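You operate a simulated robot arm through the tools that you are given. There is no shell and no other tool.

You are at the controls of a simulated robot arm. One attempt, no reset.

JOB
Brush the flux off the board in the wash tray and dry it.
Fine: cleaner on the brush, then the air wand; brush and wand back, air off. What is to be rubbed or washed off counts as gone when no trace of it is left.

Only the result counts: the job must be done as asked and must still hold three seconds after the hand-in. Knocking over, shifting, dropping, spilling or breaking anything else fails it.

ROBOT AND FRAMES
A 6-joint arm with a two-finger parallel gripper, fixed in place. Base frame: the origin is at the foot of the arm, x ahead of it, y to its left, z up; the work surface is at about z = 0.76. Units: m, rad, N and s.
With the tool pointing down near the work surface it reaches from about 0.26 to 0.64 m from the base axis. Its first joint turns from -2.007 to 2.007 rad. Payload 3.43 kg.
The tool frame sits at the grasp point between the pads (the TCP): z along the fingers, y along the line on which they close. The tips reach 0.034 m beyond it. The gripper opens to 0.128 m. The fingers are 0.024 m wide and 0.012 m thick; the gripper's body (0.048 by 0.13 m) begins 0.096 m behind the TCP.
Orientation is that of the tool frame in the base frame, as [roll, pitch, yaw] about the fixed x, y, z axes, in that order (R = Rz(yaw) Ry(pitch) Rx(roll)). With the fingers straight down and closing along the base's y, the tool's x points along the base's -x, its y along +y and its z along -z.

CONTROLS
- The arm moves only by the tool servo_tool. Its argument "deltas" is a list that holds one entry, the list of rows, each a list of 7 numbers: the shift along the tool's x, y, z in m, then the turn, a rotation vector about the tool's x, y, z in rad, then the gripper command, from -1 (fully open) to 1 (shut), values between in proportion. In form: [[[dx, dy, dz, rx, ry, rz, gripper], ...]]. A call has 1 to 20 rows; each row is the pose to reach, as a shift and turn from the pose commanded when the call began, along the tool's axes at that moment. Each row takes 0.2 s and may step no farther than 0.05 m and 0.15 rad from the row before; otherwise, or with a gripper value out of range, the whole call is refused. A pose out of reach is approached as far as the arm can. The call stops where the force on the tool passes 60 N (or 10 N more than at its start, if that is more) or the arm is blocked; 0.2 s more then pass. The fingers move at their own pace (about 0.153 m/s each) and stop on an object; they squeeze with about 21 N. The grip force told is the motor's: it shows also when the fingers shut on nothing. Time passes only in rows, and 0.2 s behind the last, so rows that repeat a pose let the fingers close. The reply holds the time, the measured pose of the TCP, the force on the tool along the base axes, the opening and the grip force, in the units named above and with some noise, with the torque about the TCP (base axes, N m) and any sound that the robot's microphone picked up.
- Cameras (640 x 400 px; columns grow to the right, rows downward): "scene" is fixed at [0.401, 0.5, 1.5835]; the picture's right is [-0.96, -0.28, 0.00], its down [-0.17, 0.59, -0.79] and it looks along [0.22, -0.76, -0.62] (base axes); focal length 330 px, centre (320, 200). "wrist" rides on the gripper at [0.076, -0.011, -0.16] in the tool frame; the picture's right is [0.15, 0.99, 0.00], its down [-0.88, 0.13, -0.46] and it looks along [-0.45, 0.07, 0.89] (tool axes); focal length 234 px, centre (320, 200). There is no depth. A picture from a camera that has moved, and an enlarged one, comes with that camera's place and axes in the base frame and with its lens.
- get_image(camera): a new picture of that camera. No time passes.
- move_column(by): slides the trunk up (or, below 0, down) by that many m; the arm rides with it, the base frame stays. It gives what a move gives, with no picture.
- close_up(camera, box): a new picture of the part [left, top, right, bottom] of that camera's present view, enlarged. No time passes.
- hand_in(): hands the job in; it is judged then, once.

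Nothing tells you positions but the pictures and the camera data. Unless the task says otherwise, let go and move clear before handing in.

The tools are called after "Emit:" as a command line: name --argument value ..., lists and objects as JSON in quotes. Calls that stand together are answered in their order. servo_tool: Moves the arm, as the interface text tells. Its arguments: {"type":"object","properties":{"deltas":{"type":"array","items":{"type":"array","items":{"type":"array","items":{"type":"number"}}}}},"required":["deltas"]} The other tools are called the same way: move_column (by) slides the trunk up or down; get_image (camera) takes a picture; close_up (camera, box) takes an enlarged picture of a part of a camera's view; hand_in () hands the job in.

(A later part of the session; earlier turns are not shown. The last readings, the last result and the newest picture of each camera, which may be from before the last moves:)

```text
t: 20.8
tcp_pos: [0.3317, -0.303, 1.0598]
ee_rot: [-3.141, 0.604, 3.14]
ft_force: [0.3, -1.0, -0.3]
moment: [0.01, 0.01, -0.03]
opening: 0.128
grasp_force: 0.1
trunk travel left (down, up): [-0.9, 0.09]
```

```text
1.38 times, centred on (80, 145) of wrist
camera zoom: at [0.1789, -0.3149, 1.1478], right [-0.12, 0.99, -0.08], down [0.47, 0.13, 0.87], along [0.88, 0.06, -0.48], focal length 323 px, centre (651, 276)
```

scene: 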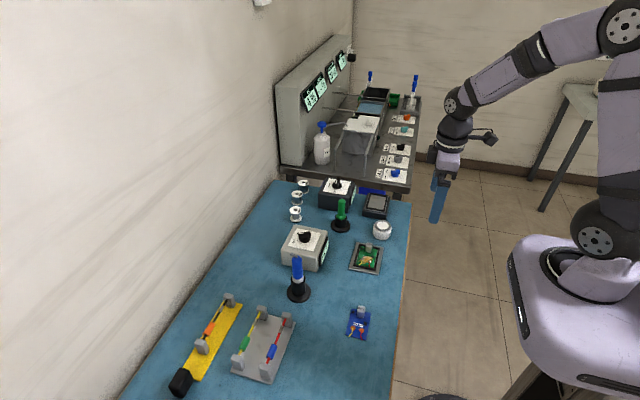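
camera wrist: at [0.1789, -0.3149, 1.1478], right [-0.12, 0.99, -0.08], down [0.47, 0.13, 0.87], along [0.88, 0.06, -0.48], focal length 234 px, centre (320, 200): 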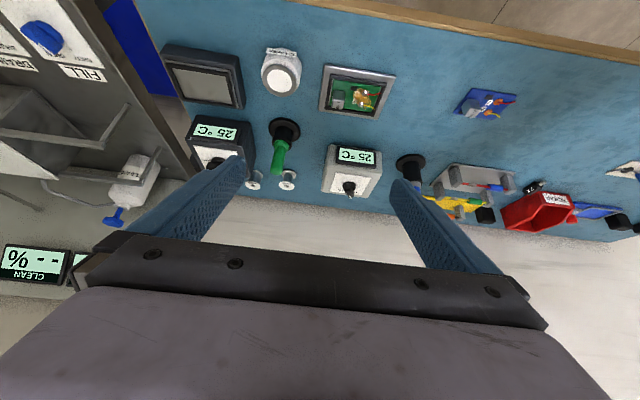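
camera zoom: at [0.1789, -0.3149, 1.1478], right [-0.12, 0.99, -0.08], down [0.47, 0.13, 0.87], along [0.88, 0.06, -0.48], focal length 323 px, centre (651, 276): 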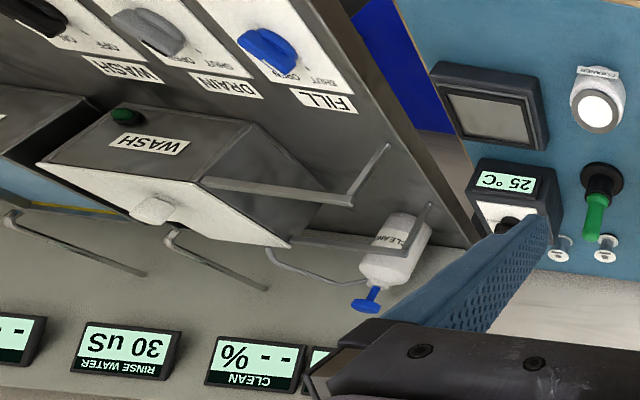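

Emit:
servo_tool --deltas '[[[0, -0.04, 0, 0, 0, 0, -1], [0, -0.08, 0, 0, 0, 0, -1], [0, -0.12, 0, 0, 0, 0, -1], [0, -0.15, 0, 0, 0, 0, -1]]]'

Emit:
get_image --camera "wrist"

Emit:
close_up --camera "wrist" --box '[240, 90, 340, 200]'

Emit:
close_up --camera "wrist" --box '[0, 0, 230, 250]'

```text
t: 21.8
tcp_pos: [0.3337, -0.4543, 1.0602]
ee_rot: [3.14, 0.599, 3.14]
ft_force: [0.0, -0.1, 0.7]
moment: [0.0, 0.01, 0.0]
opening: 0.1278
grasp_force: 0.1
trunk travel left (down, up): [-0.9, 0.09]
```

```text
taken
camera wrist: at [0.1816, -0.4655, 1.1487], right [-0.12, 0.99, -0.08], down [0.47, 0.13, 0.87], along [0.87, 0.07, -0.48], focal length 234 px, centre (320, 200)
```

wrist: 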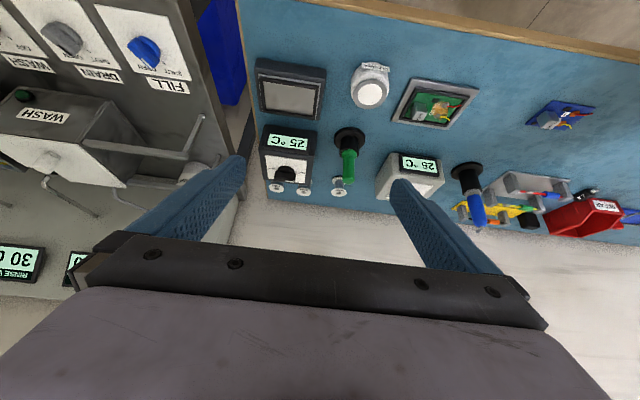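

```text
3.64 times, centred on (290, 145) of wrist
camera zoom: at [0.1816, -0.4655, 1.1487], right [-0.12, 0.99, -0.08], down [0.47, 0.13, 0.87], along [0.87, 0.07, -0.48], focal length 852 px, centre (429, 400)
```

zoom: 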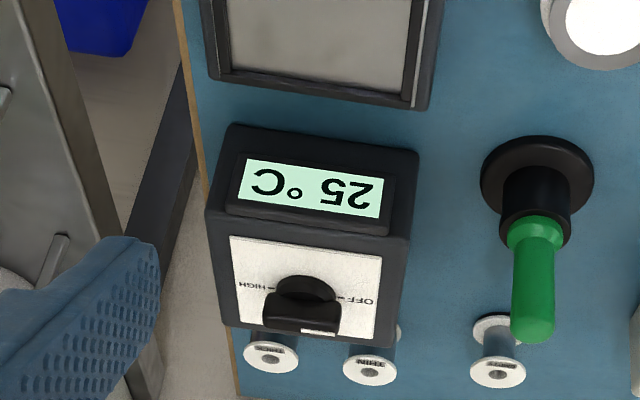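

```text
1.60 times, centred on (115, 125) of wrist
camera zoom: at [0.1816, -0.4655, 1.1487], right [-0.12, 0.99, -0.08], down [0.47, 0.13, 0.87], along [0.87, 0.07, -0.48], focal length 375 px, centre (648, 320)
```

zoom: 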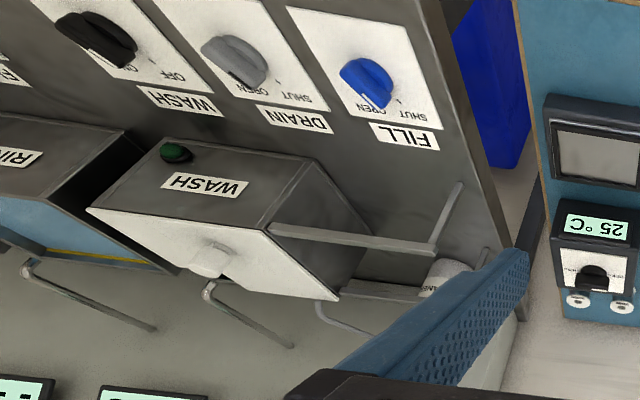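

Emit:
close_up --camera "wrist" --box '[440, 150, 500, 235]'

Emit:
close_up --camera "wrist" --box '[470, 160, 580, 230]'

Emit:
close_up --camera "wrist" --box '[380, 65, 480, 135]'

Emit:
close_up --camera "scene" --box '[160, 285, 300, 400]'

```text
4.71 times, centred on (470, 192) of wrist
camera zoom: at [0.1816, -0.4655, 1.1487], right [-0.12, 0.99, -0.08], down [0.47, 0.13, 0.87], along [0.87, 0.07, -0.48], focal length 1102 px, centre (-386, 235)
```

zoom: 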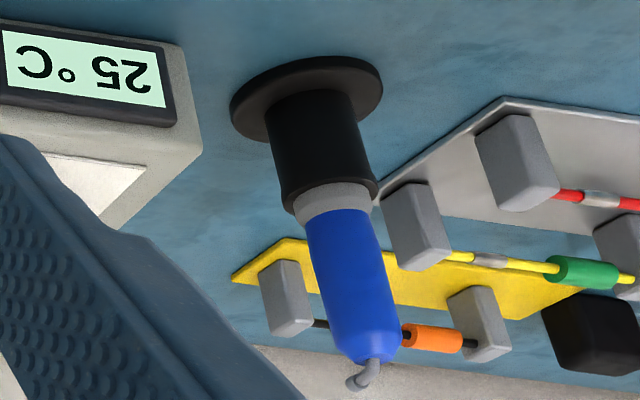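

```text
5.71 times, centred on (525, 195) of wrist
camera zoom: at [0.1816, -0.4655, 1.1487], right [-0.12, 0.99, -0.08], down [0.47, 0.13, 0.87], along [0.87, 0.07, -0.48], focal length 1338 px, centre (-851, 229)
```

zoom: 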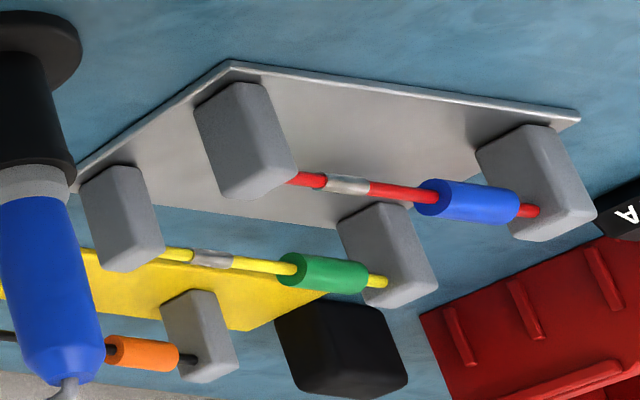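

```text
5.71 times, centred on (430, 100) of wrist
camera zoom: at [0.1816, -0.4655, 1.1487], right [-0.12, 0.99, -0.08], down [0.47, 0.13, 0.87], along [0.87, 0.07, -0.48], focal length 1338 px, centre (-309, 771)
```

zoom: 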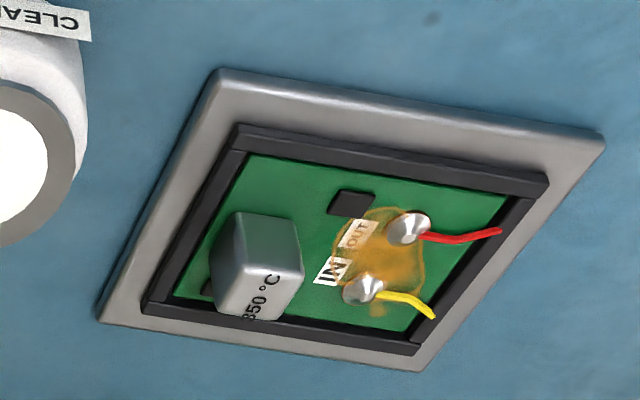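

```text
3.48 times, centred on (230, 342) of scene
camera zoom: at [0.401, 0.5, 1.5835], right [-0.96, -0.28, 0.0], down [-0.17, 0.59, -0.79], along [0.22, -0.76, -0.62], focal length 1146 px, centre (633, -296)
```

zoom: 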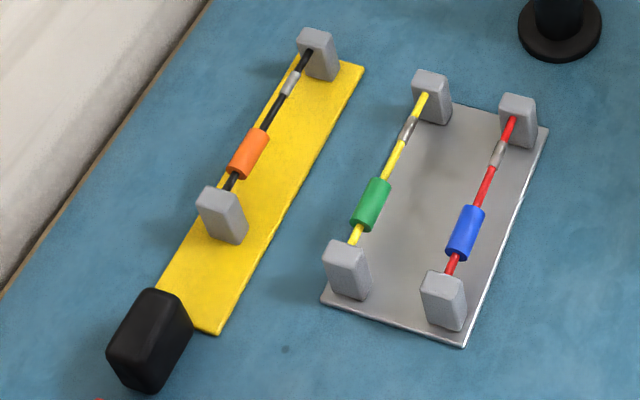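

The jar is labelled CLEANER. The fluxed green board sits in a grey tray at about (0.456,-0.239). The cordless green handle at (0.573,-0.365) is probably the brush, and the corded blue handle at (0.624,-0.046) with the grey ON/OFF station is probably the air wand. I'll test the reach above the green handle, staying high.

Emit:
servo_tool --deltas '[[[-0.027, 0.027, 0.019, 0, 0.12, 0, -1], [-0.055, 0.054, 0.038, 0, 0.24, 0, -1], [-0.082, 0.08, 0.056, 0, 0.36, 0, -1], [-0.11, 0.107, 0.075, 0, 0.48, 0, -1], [-0.137, 0.134, 0.094, 0, 0.6, 0, -1]]]'

```text
t: 23.0
tcp_pos: [0.5016, -0.3198, 1.0621]
ee_rot: [-3.14, -0.004, 3.14]
ft_force: [0.3, 0.2, -0.2]
moment: [0.02, 0.03, -0.01]
opening: 0.128
grasp_force: 0.1
trunk travel left (down, up): [-0.9, 0.09]
```

Emit:
servo_tool --deltas '[[[-0.018, -0.011, 0, 0, 0, 0.142, -1], [-0.036, -0.022, 0, 0, 0, 0.284, -0.5], [-0.054, -0.034, 0, 0, 0, 0.426, -0.1], [-0.0714, -0.0452, 0, 0, 0, 0.567, -0.1]]]'

Emit:
get_image --camera "wrist"

Emit:
get_image --camera "scene"

```text
t: 24.0
tcp_pos: [0.5462, -0.3468, 1.0581]
ee_rot: [-3.141, -0.002, 2.574]
ft_force: [0.0, -0.1, -0.9]
moment: [0.05, 0.04, 0.0]
opening: 0.0707
grasp_force: 0.1
out of reach, approached as far as the arm can: row 3, 4
trunk travel left (down, up): [-0.9, 0.09]
```

```text
taken
camera wrist: at [0.4772, -0.3159, 1.218], right [0.41, 0.91, 0.0], down [0.81, -0.37, 0.45], along [0.41, -0.19, -0.89], focal length 234 px, centre (320, 200)
```

wrist: 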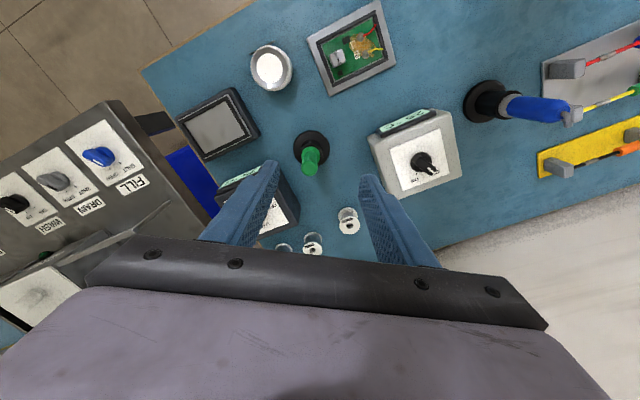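

```text
taken
```

scene: 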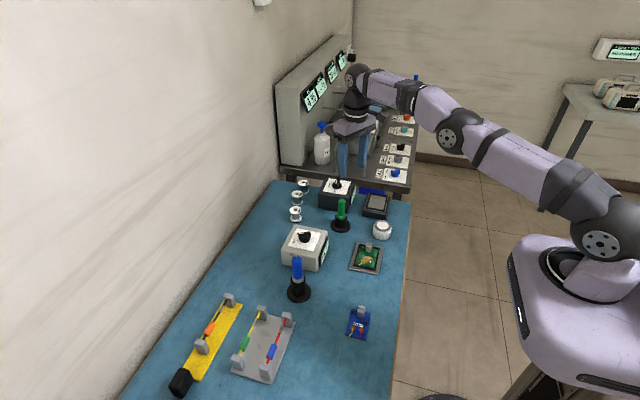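

Emit:
close_up --camera "wrist" --box '[285, 120, 340, 185]'

Emit:
close_up --camera "wrist" --box '[360, 95, 470, 205]'

Emit:
close_up --camera "wrist" --box '[455, 70, 590, 135]'

```text
6.15 times, centred on (312, 152) of wrist
camera zoom: at [0.4772, -0.3159, 1.218], right [0.41, 0.91, 0.0], down [0.81, -0.37, 0.45], along [0.41, -0.19, -0.89], focal length 1441 px, centre (366, 492)
```

zoom: 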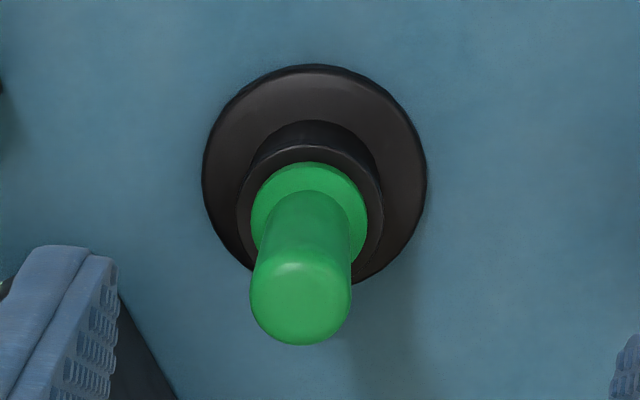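

```text
3.64 times, centred on (415, 150) of wrist
camera zoom: at [0.4772, -0.3159, 1.218], right [0.41, 0.91, 0.0], down [0.81, -0.37, 0.45], along [0.41, -0.19, -0.89], focal length 852 px, centre (-26, 382)
```

zoom: 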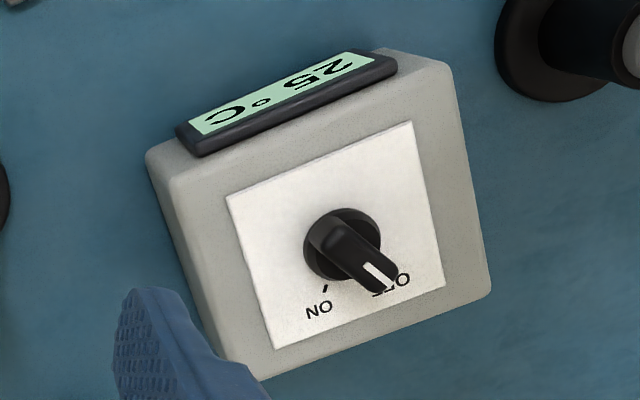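

```text
4.74 times, centred on (522, 102) of wrist
camera zoom: at [0.4772, -0.3159, 1.218], right [0.41, 0.91, 0.0], down [0.81, -0.37, 0.45], along [0.41, -0.19, -0.89], focal length 1110 px, centre (-640, 662)
```

zoom: 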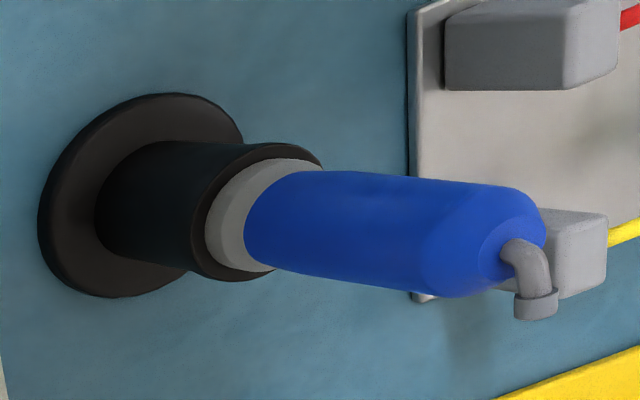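

The grey station's knob points at OFF, with ON one step clockwise seen from above. The green handle is at about (0.577,-0.377), slightly past vertical reach, so I'll tilt the tool outward and line up on it.

Emit:
servo_tool --deltas '[[[0, 0, 0, 0, -0.12, 0, -0.1], [0, 0, 0, 0, -0.25, 0, -0.1], [0, 0, 0, 0, -0.25, 0, -0.1]]]'

Emit:
get_image --camera "wrist"

```text
t: 24.8
tcp_pos: [0.5459, -0.3479, 1.0587]
ee_rot: [3.141, 0.252, 2.574]
ft_force: [-0.3, -0.3, 0.4]
moment: [0.02, -0.04, 0.0]
opening: 0.07
grasp_force: 0.0
trunk travel left (down, up): [-0.9, 0.09]
```

```text
taken
camera wrist: at [0.4444, -0.296, 1.1941], right [0.41, 0.91, -0.04], down [0.69, -0.29, 0.66], along [0.59, -0.3, -0.75], focal length 234 px, centre (320, 200)
```

wrist: 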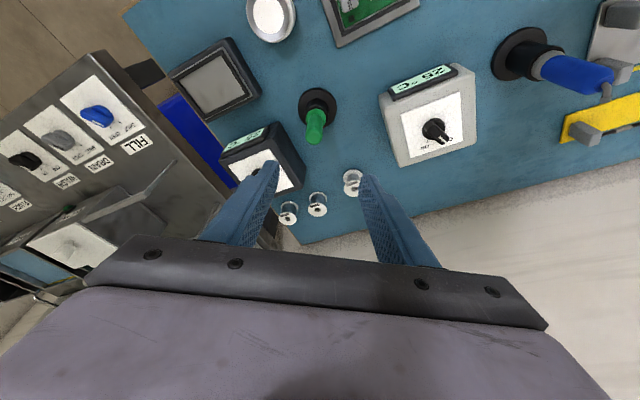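

Emit:
servo_tool --deltas '[[[-0.003, -0.0026, 0.045, 0, 0, 0, -0.1], [-0.006, -0.0052, 0.09, 0, 0, 0, -0.1], [-0.0088, -0.0078, 0.135, 0, 0, 0, -0.1], [-0.0088, -0.0078, 0.135, 0, 0, 0, -0.1]]]'

Emit:
get_image --camera "wrist"

Emit:
close_up --camera "scene" --box '[270, 120, 430, 260]'

```text
t: 25.8
tcp_pos: [0.5766, -0.3792, 0.932]
ee_rot: [-3.141, 0.251, 2.576]
ft_force: [0.3, 0.2, -0.2]
moment: [0.0, -0.01, 0.01]
opening: 0.0704
grasp_force: 0.0
trunk travel left (down, up): [-0.9, 0.09]
```

```text
taken
camera wrist: at [0.4761, -0.328, 1.0677], right [0.41, 0.91, -0.04], down [0.69, -0.29, 0.66], along [0.59, -0.3, -0.75], focal length 234 px, centre (320, 200)
```

wrist: 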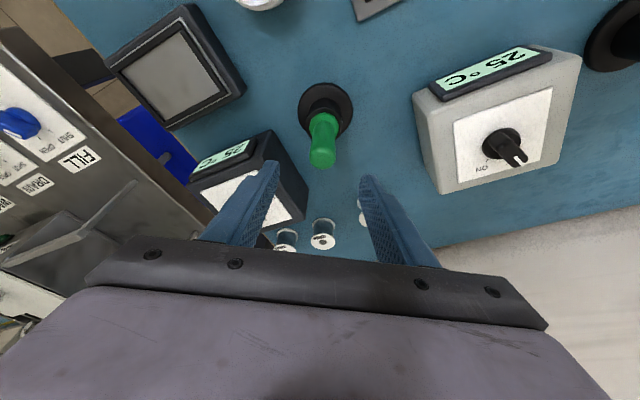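

```text
2.86 times, centred on (350, 190) of scene
camera zoom: at [0.401, 0.5, 1.5835], right [-0.96, -0.28, 0.0], down [-0.17, 0.59, -0.79], along [0.22, -0.76, -0.62], focal length 942 px, centre (234, 229)
```

zoom: 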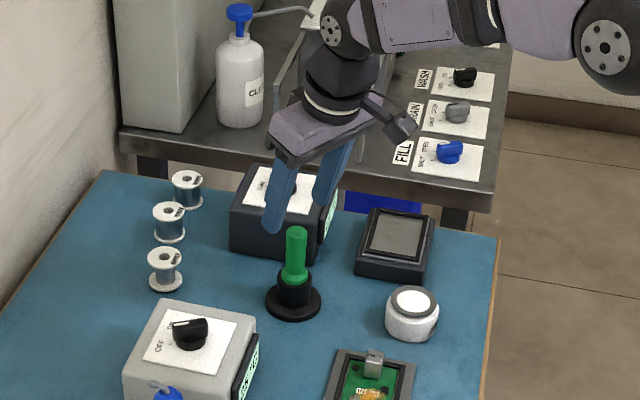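

Emit:
servo_tool --deltas '[[[0.006, 0.0005, 0.022, 0, 0, 0, -0.1], [0.0115, 0.001, 0.044, 0, 0, 0, -0.1], [0.0173, 0.001, 0.0669, 0, 0, 0, -0.1], [0.0173, 0.001, 0.0669, 0, 0, 0, -0.1]]]'

Emit:
get_image --camera "wrist"

Emit:
close_up --camera "scene" --box '[310, 170, 370, 240]'

```text
t: 26.8
tcp_pos: [0.5778, -0.3756, 0.8606]
ee_rot: [3.142, 0.251, 2.574]
ft_force: [0.3, -0.2, -0.9]
moment: [0.02, 0.02, 0.02]
opening: 0.0704
grasp_force: 0.0
trunk travel left (down, up): [-0.9, 0.09]
```

```text
taken
camera wrist: at [0.4765, -0.3241, 0.996], right [0.41, 0.91, -0.04], down [0.69, -0.29, 0.66], along [0.59, -0.3, -0.75], focal length 234 px, centre (320, 200)
```

wrist: 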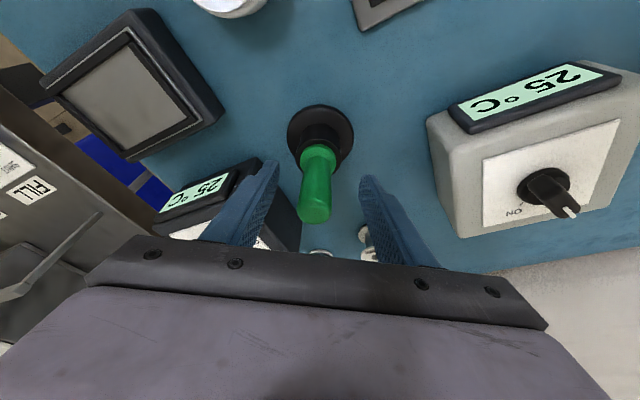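

```text
5.71 times, centred on (340, 205) of scene
camera zoom: at [0.401, 0.5, 1.5835], right [-0.96, -0.28, 0.0], down [-0.17, 0.59, -0.79], along [0.22, -0.76, -0.62], focal length 1883 px, centre (206, 171)
```

zoom: 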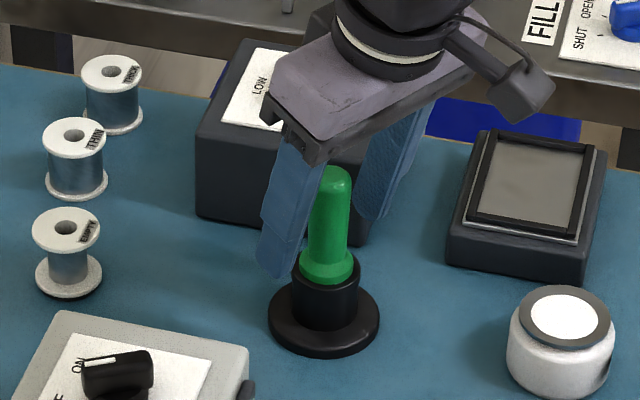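

The fingers straddle the green handle. I'll close on it.

Emit:
servo_tool --deltas '[[[0, 0, 0, 0, 0, 0, 0.6], [0, 0, 0, 0, 0, 0, 1], [0, 0, 0, 0, 0, 0, 1], [0, 0, 0, 0, 0, 0, 1]]]'

```text
t: 27.8
tcp_pos: [0.5771, -0.3748, 0.8595]
ee_rot: [3.141, 0.25, 2.575]
ft_force: [0.2, -0.6, 0.8]
moment: [-0.04, 0.0, 0.01]
opening: 0.0323
grasp_force: 20.9
trunk travel left (down, up): [-0.9, 0.09]
```

Emit:
close_up --camera "scene" --box '[315, 180, 365, 230]'

Emit:
close_up --camera "wrist" --box '[270, 100, 370, 250]'

```text
8.00 times, centred on (340, 205) of scene
camera zoom: at [0.401, 0.5, 1.5835], right [-0.96, -0.28, 0.0], down [-0.17, 0.59, -0.79], along [0.22, -0.76, -0.62], focal length 2636 px, centre (160, 160)
```

zoom: 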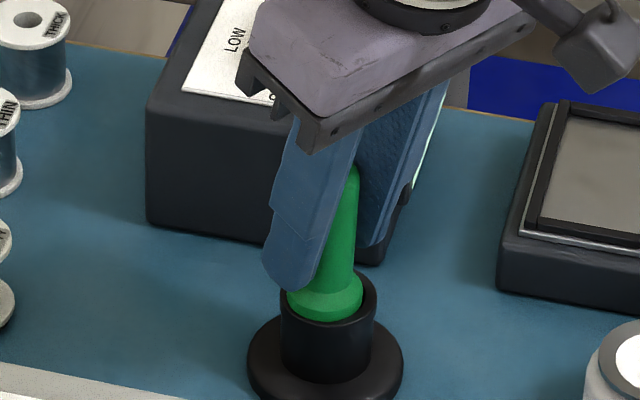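

```text
2.67 times, centred on (320, 175) of wrist
camera zoom: at [0.4766, -0.3241, 0.9959], right [0.41, 0.91, -0.04], down [0.69, -0.29, 0.66], along [0.59, -0.3, -0.75], focal length 624 px, centre (320, 267)
```

zoom: 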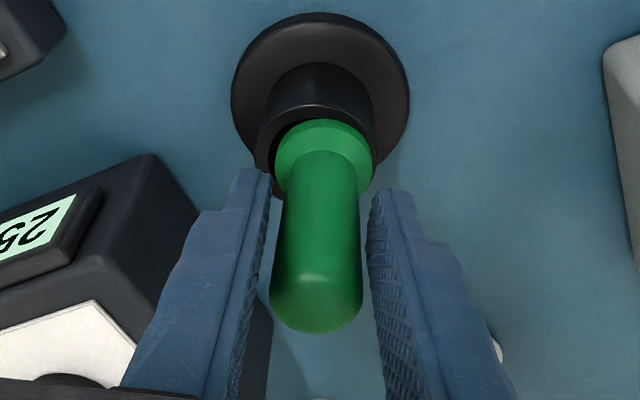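

Emit:
servo_tool --deltas '[[[0, 0, 0, 0, 0, 0, 0.1], [0, 0, 0, 0, 0, 0, 0.1], [0, 0, 0, 0, 0, 0, 0.1], [-0.0035, 0, -0.0136, 0, 0, 0, 0.1], [-0.0035, 0, -0.0136, 0, 0, 0, 0.1]]]'

Emit:
close_up --camera "scene" --box '[315, 180, 365, 230]'

Emit:
close_up --camera "wrist" --box '[270, 100, 370, 250]'

```text
t: 29.0
tcp_pos: [0.5774, -0.3751, 0.8731]
ee_rot: [-3.141, 0.251, 2.573]
ft_force: [0.3, 1.1, 0.1]
moment: [0.03, 0.01, -0.02]
opening: 0.0576
grasp_force: 0.1
trunk travel left (down, up): [-0.9, 0.09]
```

```text
8.00 times, centred on (340, 205) of scene
camera zoom: at [0.401, 0.5, 1.5835], right [-0.96, -0.28, 0.0], down [-0.17, 0.59, -0.79], along [0.22, -0.76, -0.62], focal length 2636 px, centre (160, 160)
```

zoom: 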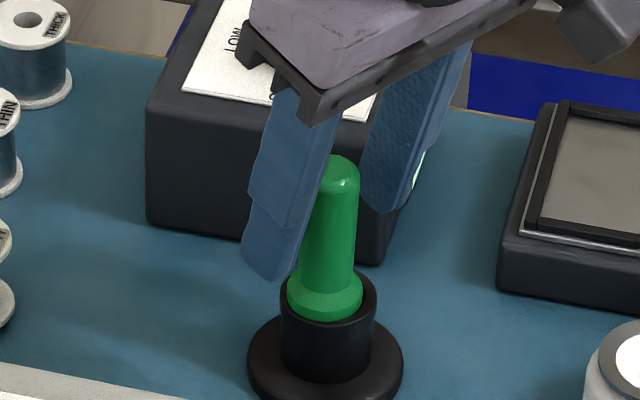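

```text
2.67 times, centred on (320, 175) of wrist
camera zoom: at [0.4768, -0.3243, 1.0091], right [0.41, 0.91, -0.04], down [0.69, -0.29, 0.66], along [0.59, -0.3, -0.75], focal length 624 px, centre (320, 267)
```

zoom: 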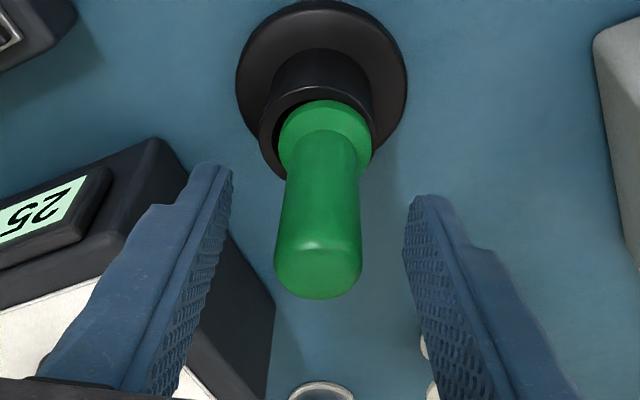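

Emit:
servo_tool --deltas '[[[0, 0, 0, 0, 0, 0, 0.6], [0, 0, 0, 0, 0, 0, 1], [0, 0, 0, 0, 0, 0, 1], [0, 0, 0, 0, 0, 0, 1]]]'

Emit:
close_up --camera "scene" --box '[315, 180, 365, 230]'

Emit:
close_up --camera "wrist" --box '[270, 100, 370, 250]'

```text
t: 30.0
tcp_pos: [0.5778, -0.3752, 0.8738]
ee_rot: [-3.14, 0.249, 2.574]
ft_force: [-0.2, 0.2, 0.3]
moment: [0.0, -0.02, -0.02]
opening: 0.0322
grasp_force: 20.6
trunk travel left (down, up): [-0.9, 0.09]
```

```text
8.00 times, centred on (340, 205) of scene
camera zoom: at [0.401, 0.5, 1.5835], right [-0.96, -0.28, 0.0], down [-0.17, 0.59, -0.79], along [0.22, -0.76, -0.62], focal length 2636 px, centre (160, 160)
```

zoom: 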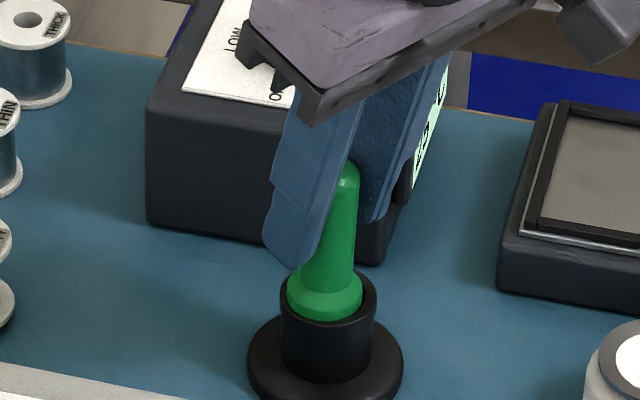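

```text
2.67 times, centred on (320, 175) of wrist
camera zoom: at [0.4768, -0.3243, 1.0093], right [0.41, 0.91, -0.04], down [0.69, -0.29, 0.66], along [0.59, -0.3, -0.75], focal length 624 px, centre (320, 267)
```

zoom: 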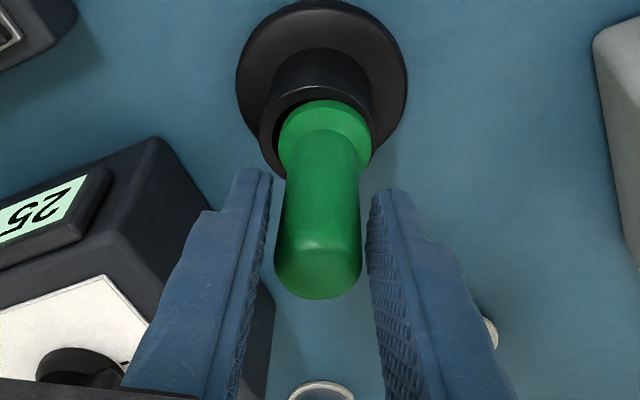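

Emit:
servo_tool --deltas '[[[-0.0062, 0, -0.0242, 0, 0, 0, 1], [-0.0124, 0, -0.0485, 0, 0, 0, 1], [-0.0186, 0, -0.0727, 0, 0, 0, 1], [-0.0247, 0, -0.0969, 0, 0, 0, 1]]]'

Emit:
get_image --camera "wrist"

Emit:
close_up --camera "scene" --box '[310, 150, 380, 230]'

```text
t: 31.0
tcp_pos: [0.5758, -0.3771, 0.9713]
ee_rot: [-3.141, 0.249, 2.575]
ft_force: [0.4, -0.1, 0.0]
moment: [0.01, 0.06, -0.02]
opening: 0.0322
grasp_force: 21.0
trunk travel left (down, up): [-0.9, 0.09]
```

```text
taken
camera wrist: at [0.4758, -0.3261, 1.1073], right [0.41, 0.91, -0.04], down [0.69, -0.29, 0.66], along [0.59, -0.3, -0.75], focal length 234 px, centre (320, 200)
```

wrist: 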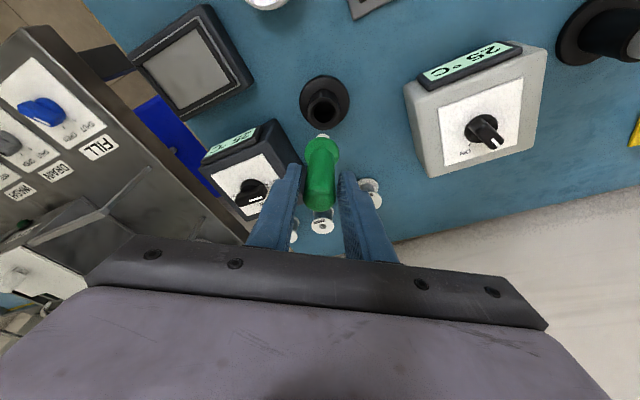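

```text
5.00 times, centred on (345, 190) of scene
camera zoom: at [0.401, 0.5, 1.5835], right [-0.96, -0.28, 0.0], down [-0.17, 0.59, -0.79], along [0.22, -0.76, -0.62], focal length 1648 px, centre (195, 250)
```

zoom: 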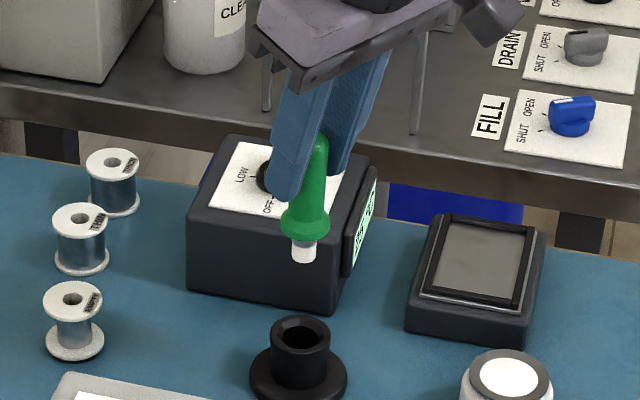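

Emit:
close_up --camera "scene" --box '[325, 175, 355, 205]'

Emit:
close_up --camera "wrist" --box '[290, 70, 360, 220]'

```text
13.33 times, centred on (340, 190) of scene
camera zoom: at [0.401, 0.5, 1.5835], right [-0.96, -0.28, 0.0], down [-0.17, 0.59, -0.79], along [0.22, -0.76, -0.62], focal length 4394 px, centre (53, 333)
```

zoom: 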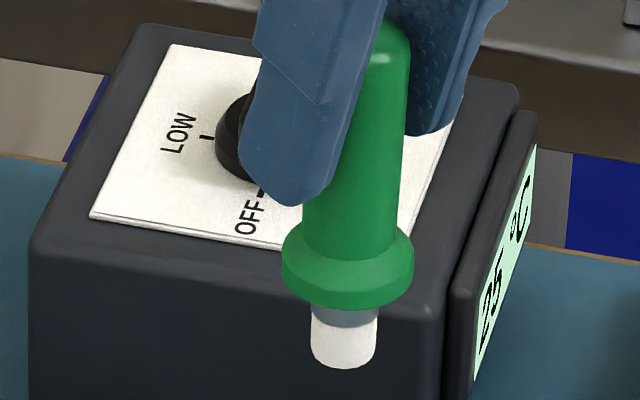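

```text
2.67 times, centred on (325, 145) of wrist
camera zoom: at [0.4758, -0.3261, 1.1073], right [0.41, 0.91, -0.04], down [0.69, -0.29, 0.66], along [0.59, -0.3, -0.75], focal length 624 px, centre (307, 347)
```

zoom: 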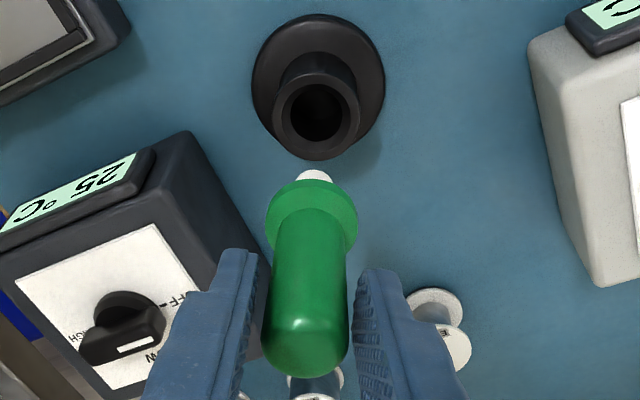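

The green tool is the brush: it has white bristles about 0.085 m below the TCP. Next I'll carry it over to the CLEANER pad at about (0.428,-0.381).

Emit:
servo_tool --deltas '[[[0.0327, -0.0204, 0.0023, 0, 0, 0, 1], [0.0654, -0.0408, 0.0046, 0, 0, 0, 1], [0.0981, -0.0613, 0.007, 0, 0, 0, 1], [0.1308, -0.0817, 0.0093, 0, 0, 0, 1], [0.1308, -0.0817, 0.0093, 0, 0, 0, 1]]]'

Emit:
get_image --camera "wrist"

Emit:
close_up --camera "wrist" --box '[270, 80, 370, 230]'

Emit:
close_up --camera "scene" --box '[340, 160, 420, 260]'

```text
t: 32.2
tcp_pos: [0.4287, -0.3758, 0.9315]
ee_rot: [3.141, 0.251, 2.573]
ft_force: [-0.4, -0.6, -1.1]
moment: [-0.01, 0.01, -0.02]
opening: 0.032
grasp_force: 20.9
trunk travel left (down, up): [-0.9, 0.09]
```

```text
taken
camera wrist: at [0.3281, -0.3248, 1.0669], right [0.41, 0.91, -0.04], down [0.69, -0.29, 0.66], along [0.59, -0.3, -0.75], focal length 234 px, centre (320, 200)
```

wrist: 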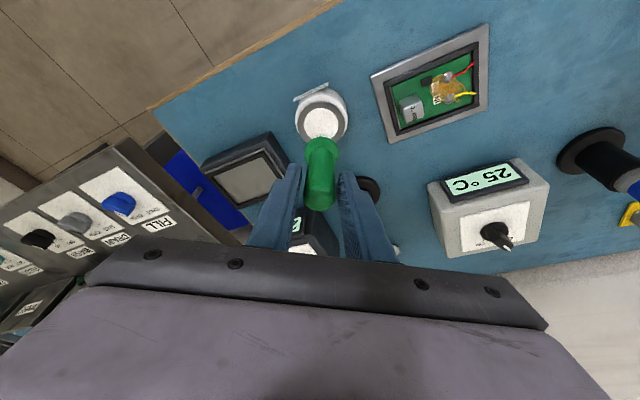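

```text
2.67 times, centred on (320, 155) of wrist
camera zoom: at [0.3281, -0.3248, 1.0669], right [0.41, 0.91, -0.04], down [0.69, -0.29, 0.66], along [0.59, -0.3, -0.75], focal length 624 px, centre (320, 320)
```

zoom: 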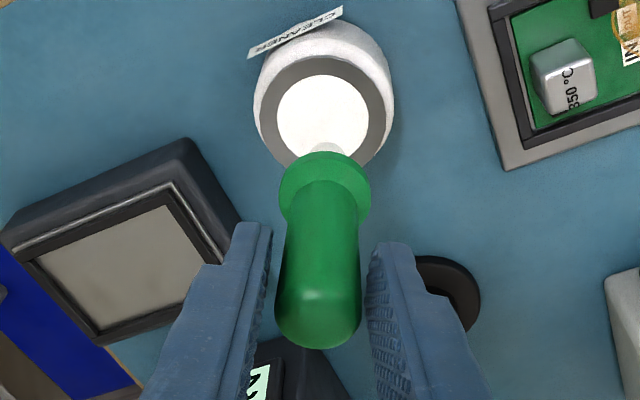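

```text
4.00 times, centred on (380, 210) of scene
camera zoom: at [0.401, 0.5, 1.5835], right [-0.96, -0.28, 0.0], down [-0.17, 0.59, -0.79], along [0.22, -0.76, -0.62], focal length 1318 px, centre (80, 160)
```

zoom: 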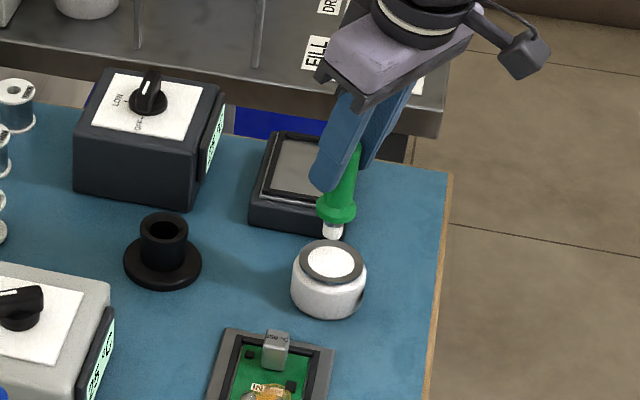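

Emit:
servo_tool --deltas '[[[0.0043, -0.0026, 0.017, 0, 0, 0, 1], [0.0082, -0.0026, 0.0339, 0, 0, 0, 1], [0.0082, -0.0026, 0.0339, 0, 0, 0, 1]]]'

Emit:
close_up --camera "scene" --box '[360, 190, 410, 250]'

```text
t: 33.0
tcp_pos: [0.4264, -0.3789, 0.8981]
ee_rot: [-3.141, 0.256, 2.574]
ft_force: [-1.3, -0.8, 6.8]
moment: [-0.16, 0.18, -0.02]
opening: 0.0319
grasp_force: 20.9
trunk travel left (down, up): [-0.9, 0.09]
```

```text
6.67 times, centred on (385, 220) of scene
camera zoom: at [0.401, 0.5, 1.5835], right [-0.96, -0.28, 0.0], down [-0.17, 0.59, -0.79], along [0.22, -0.76, -0.62], focal length 2197 px, centre (-113, 67)
```

zoom: 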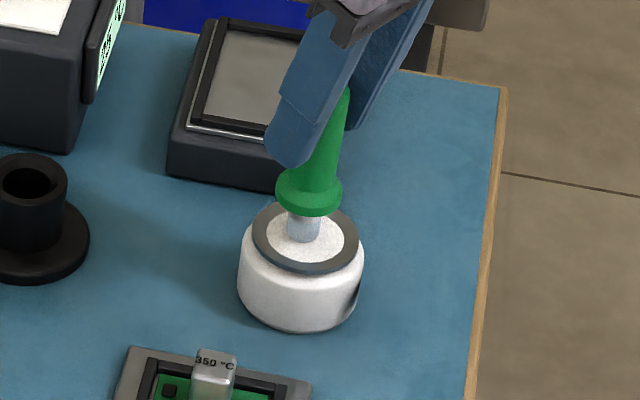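

The bristles are pressing on the pad with about 7 N and look tinted already. I'll lift off and check that they picked up cleaner.

Emit:
servo_tool --deltas '[[[0, 0, 0, 0, 0, 0, 1], [-0.0037, 0, -0.0145, 0, 0, 0, 1], [-0.0087, 0, -0.0339, 0, 0, 0, 1], [-0.0087, 0, -0.0339, 0, 0, 0, 1]]]'

Emit:
close_up --camera "scene" --box '[365, 190, 405, 240]'

Emit:
close_up --camera "wrist" --box '[270, 80, 370, 230]'

```text
t: 34.0
tcp_pos: [0.4266, -0.379, 0.9315]
ee_rot: [-3.14, 0.249, 2.575]
ft_force: [-0.1, -0.5, 0.4]
moment: [-0.02, -0.02, 0.0]
opening: 0.0318
grasp_force: 21.2
trunk travel left (down, up): [-0.9, 0.09]
```

```text
8.00 times, centred on (385, 215) of scene
camera zoom: at [0.401, 0.5, 1.5835], right [-0.96, -0.28, 0.0], down [-0.17, 0.59, -0.79], along [0.22, -0.76, -0.62], focal length 2636 px, centre (-200, 80)
```

zoom: 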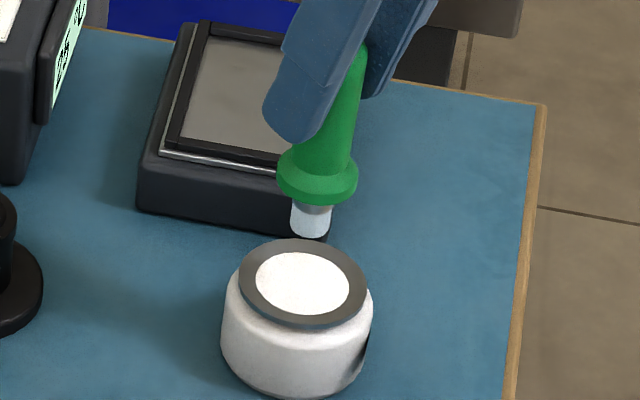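

```text
2.67 times, centred on (320, 155) of wrist
camera zoom: at [0.3265, -0.3275, 1.0664], right [0.41, 0.91, -0.04], down [0.69, -0.29, 0.66], along [0.59, -0.3, -0.75], focal length 624 px, centre (320, 320)
```

zoom: 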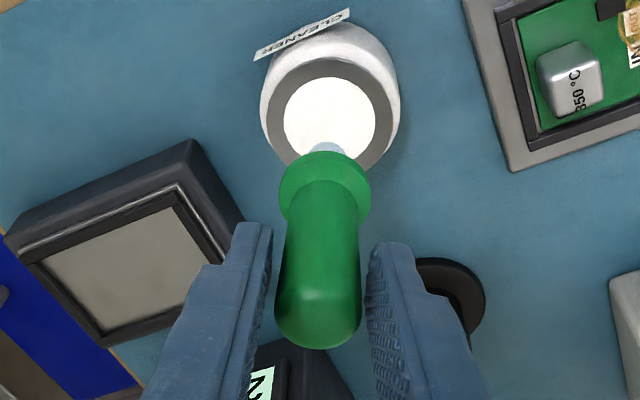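

Emit:
close_up --camera "wrist" --box '[365, 15, 500, 150]'

Emit:
close_up --camera "scene" --box '[345, 235, 390, 280]'

```text
2.96 times, centred on (432, 82) of wrist
camera zoom: at [0.3265, -0.3275, 1.0664], right [0.41, 0.91, -0.04], down [0.69, -0.29, 0.66], along [0.59, -0.3, -0.75], focal length 694 px, centre (-13, 548)
```

zoom: 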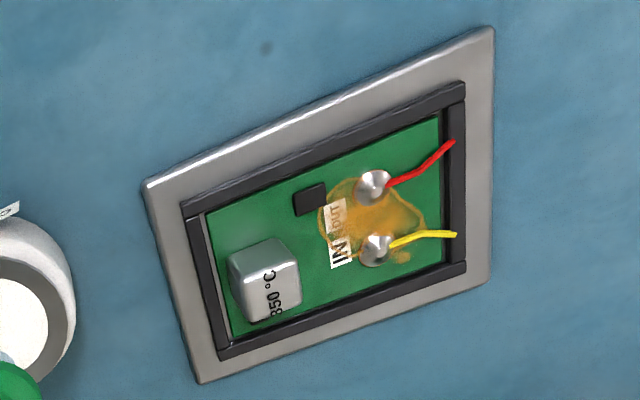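

```text
8.89 times, centred on (368, 258) of scene
camera zoom: at [0.401, 0.5, 1.5835], right [-0.96, -0.28, 0.0], down [-0.17, 0.59, -0.79], along [0.22, -0.76, -0.62], focal length 2929 px, centre (-102, -311)
```

zoom: 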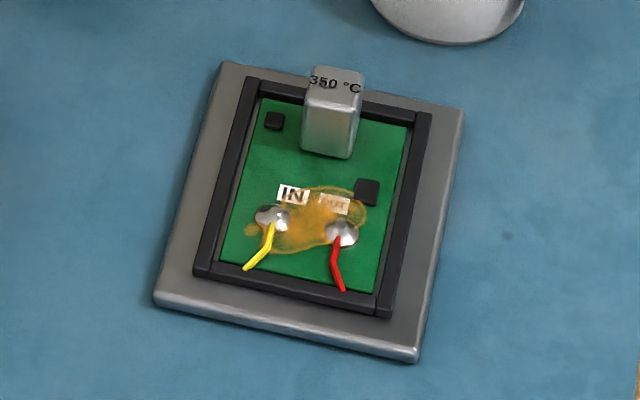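

The bristles took up cleaner. The wrist view puts the board's flux patch at about x 0.438–0.480, y -0.256 to -0.215, with the tall part's face at y≈-0.27. I'll move the brush over the flux and straighten it a little.

Emit:
servo_tool --deltas '[[[0.0153, 0.0427, 0, 0, 0.03, 0, 1], [0.0305, 0.0855, 0, 0, 0.06, 0, 1], [0.0458, 0.1282, 0, 0, 0.09, 0, 1], [0.0458, 0.1282, 0, 0, 0.09, 0, 1]]]'

Emit:
get_image --camera "wrist"

Emit:
close_up --camera "wrist" --box '[270, 80, 370, 230]'

Emit:
close_up --camera "scene" --box '[335, 200, 405, 285]'

```text
t: 35.0
tcp_pos: [0.4598, -0.2463, 0.9187]
ee_rot: [3.14, 0.157, 2.575]
ft_force: [0.0, 0.4, -0.7]
moment: [0.01, -0.02, -0.03]
opening: 0.0318
grasp_force: 21.5
trunk travel left (down, up): [-0.9, 0.09]
```

```text
taken
camera wrist: at [0.3693, -0.2021, 1.0646], right [0.41, 0.91, -0.02], down [0.74, -0.32, 0.59], along [0.53, -0.26, -0.81], focal length 234 px, centre (320, 200)
```

wrist: 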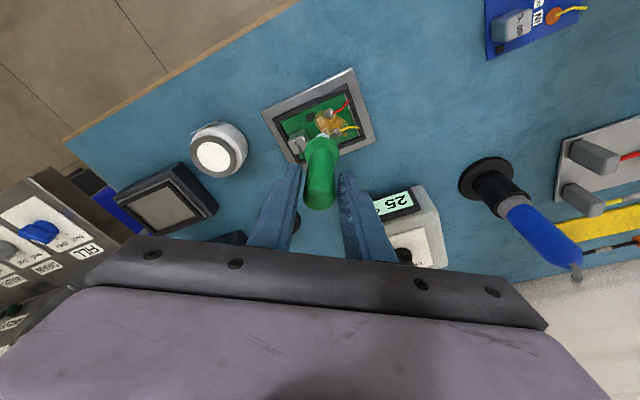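

```text
2.67 times, centred on (320, 155) of wrist
camera zoom: at [0.3693, -0.2021, 1.0646], right [0.41, 0.91, -0.02], down [0.74, -0.32, 0.59], along [0.53, -0.26, -0.81], focal length 624 px, centre (320, 320)
```

zoom: 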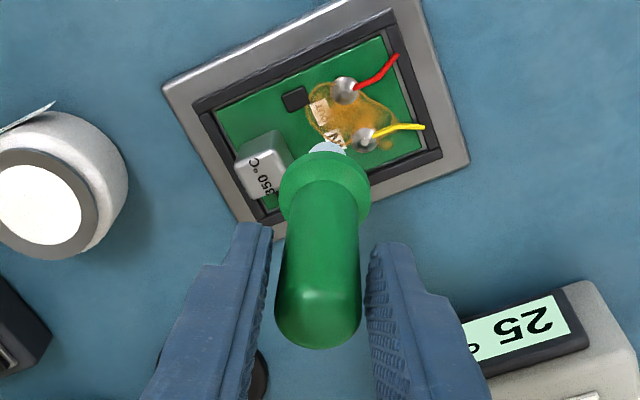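

```text
4.71 times, centred on (370, 242) of scene
camera zoom: at [0.401, 0.5, 1.5835], right [-0.96, -0.28, 0.0], down [-0.17, 0.59, -0.79], along [0.22, -0.76, -0.62], focal length 1551 px, centre (85, 0)
```

zoom: 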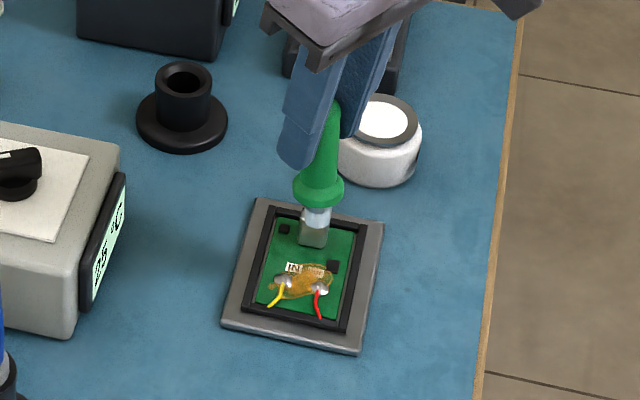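

Emit:
servo_tool --deltas '[[[0.0025, 0, 0.0158, 0, 0, 0, 1], [0.005, 0, 0.0316, 0, 0, 0, 1], [0.005, 0, 0.0316, 0, 0, 0, 1]]]'

Emit:
close_up --camera "scene" --box '[345, 225, 390, 280]'

Emit:
close_up --camera "wrist" --box '[270, 80, 370, 230]'

```text
t: 35.8
tcp_pos: [0.459, -0.2491, 0.8887]
ee_rot: [3.14, 0.159, 2.574]
ft_force: [0.3, -0.1, -0.3]
moment: [0.0, 0.05, 0.0]
opening: 0.0318
grasp_force: 21.3
trunk travel left (down, up): [-0.9, 0.09]
```

```text
7.27 times, centred on (368, 252) of scene
camera zoom: at [0.401, 0.5, 1.5835], right [-0.96, -0.28, 0.0], down [-0.17, 0.59, -0.79], along [0.22, -0.76, -0.62], focal length 2397 px, centre (-26, -182)
```

zoom: 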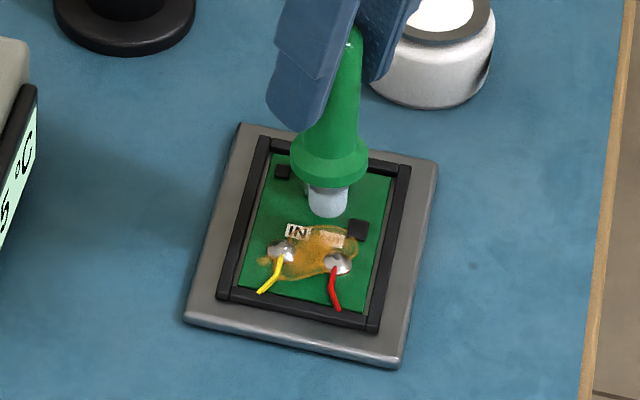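

```text
2.67 times, centred on (320, 155) of wrist
camera zoom: at [0.3693, -0.2033, 1.0339], right [0.41, 0.91, -0.02], down [0.74, -0.32, 0.59], along [0.53, -0.26, -0.81], focal length 624 px, centre (320, 320)
```

zoom: 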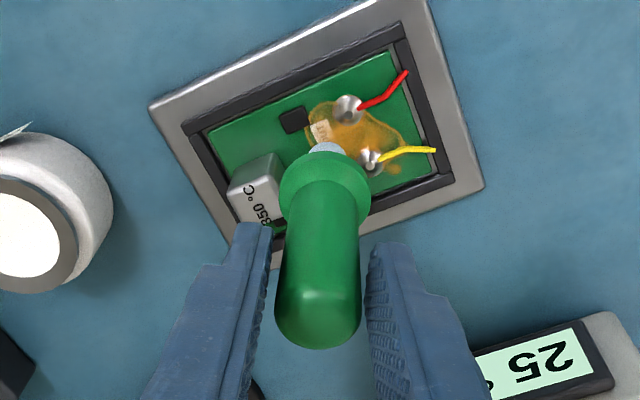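

Emit:
servo_tool --deltas '[[[0.0008, 0, 0.005, 0, 0, 0, 1], [0.0008, 0, 0.005, 0, 0, 0, 1]]]'

Emit:
servo_tool --deltas '[[[0.0006, 0, 0.003, 0, 0, 0, 1], [0.0006, 0, 0.003, 0, 0, 0, 1]]]'

Emit:
close_up --camera "scene" --box '[345, 225, 390, 280]'

```text
t: 36.4
tcp_pos: [0.4601, -0.2474, 0.8836]
ee_rot: [3.141, 0.159, 2.574]
ft_force: [0.0, -1.2, 0.5]
moment: [0.03, 0.01, 0.02]
opening: 0.0318
grasp_force: 21.0
trunk travel left (down, up): [-0.9, 0.09]
```

```text
t: 37.0
tcp_pos: [0.4594, -0.2481, 0.8799]
ee_rot: [3.14, 0.16, 2.575]
ft_force: [0.8, 0.3, -0.3]
moment: [-0.02, 0.01, 0.01]
opening: 0.0314
grasp_force: 20.7
trunk travel left (down, up): [-0.9, 0.09]
```

```text
7.27 times, centred on (368, 252) of scene
camera zoom: at [0.401, 0.5, 1.5835], right [-0.96, -0.28, 0.0], down [-0.17, 0.59, -0.79], along [0.22, -0.76, -0.62], focal length 2397 px, centre (-26, -182)
```

zoom: 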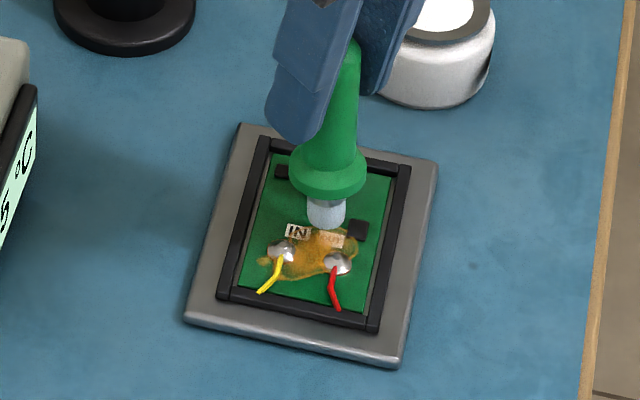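

Emit:
servo_tool --deltas '[[[0.0004, 0, 0.0025, 0, 0, 0, 1], [0.0004, 0, 0.0025, 0, 0, 0, 1]]]'

Emit:
close_up --camera "scene" --box '[350, 235, 385, 275]'

Emit:
close_up --camera "wrist" --box '[280, 90, 370, 180]'

```text
t: 37.6
tcp_pos: [0.4601, -0.2489, 0.8784]
ee_rot: [3.141, 0.16, 2.574]
ft_force: [0.6, -0.3, 0.5]
moment: [-0.02, 0.0, 0.0]
opening: 0.0315
grasp_force: 21.0
trunk travel left (down, up): [-0.9, 0.09]
```

```text
10.00 times, centred on (368, 255) of scene
camera zoom: at [0.401, 0.5, 1.5835], right [-0.96, -0.28, 0.0], down [-0.17, 0.59, -0.79], along [0.22, -0.76, -0.62], focal length 3295 px, centre (-155, -350)
```

zoom: 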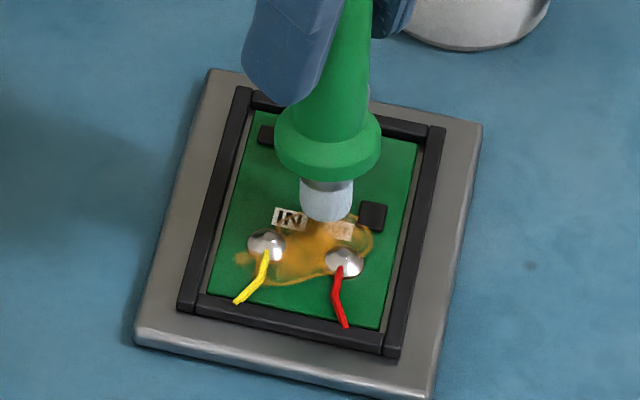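

```text
4.44 times, centred on (325, 135) of wrist
camera zoom: at [0.3699, -0.2031, 1.0232], right [0.41, 0.91, -0.02], down [0.74, -0.32, 0.59], along [0.53, -0.26, -0.81], focal length 1041 px, centre (298, 489)
```

zoom: 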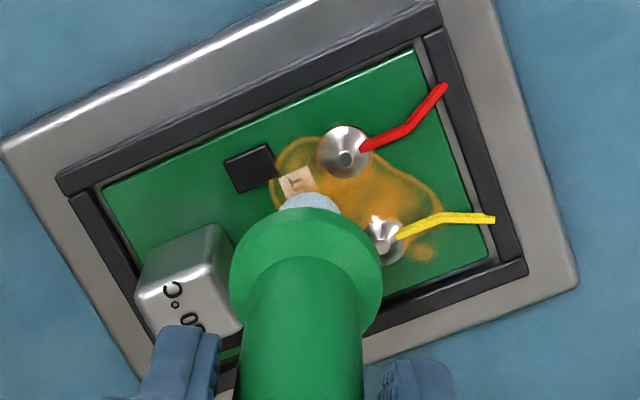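

Emit:
servo_tool --deltas '[[[0.0003, 0, 0.002, 0, 0, 0, 1], [0.0003, 0, 0.002, 0, 0, 0, 1]]]'

Emit:
servo_tool --deltas '[[[0.0003, 0, 0.002, 0, 0, 0, 1], [0.0003, 0, 0.002, 0, 0, 0, 1]]]'

Emit:
close_up --camera "scene" --box '[350, 235, 385, 275]'

```text
t: 38.2
tcp_pos: [0.4593, -0.2459, 0.8765]
ee_rot: [-3.14, 0.16, 2.575]
ft_force: [0.0, 0.1, 0.3]
moment: [-0.01, 0.0, -0.03]
opening: 0.0315
grasp_force: 21.2
trunk travel left (down, up): [-0.9, 0.09]
```

```text
t: 38.8
tcp_pos: [0.4593, -0.248, 0.8735]
ee_rot: [3.14, 0.16, 2.575]
ft_force: [-0.8, 0.5, -0.3]
moment: [-0.02, 0.02, 0.0]
opening: 0.0315
grasp_force: 20.9
trunk travel left (down, up): [-0.9, 0.09]
```

```text
10.00 times, centred on (368, 255) of scene
camera zoom: at [0.401, 0.5, 1.5835], right [-0.96, -0.28, 0.0], down [-0.17, 0.59, -0.79], along [0.22, -0.76, -0.62], focal length 3295 px, centre (-155, -350)
```

zoom: 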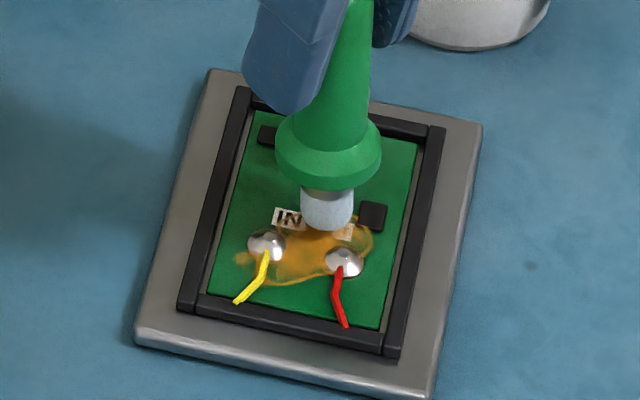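

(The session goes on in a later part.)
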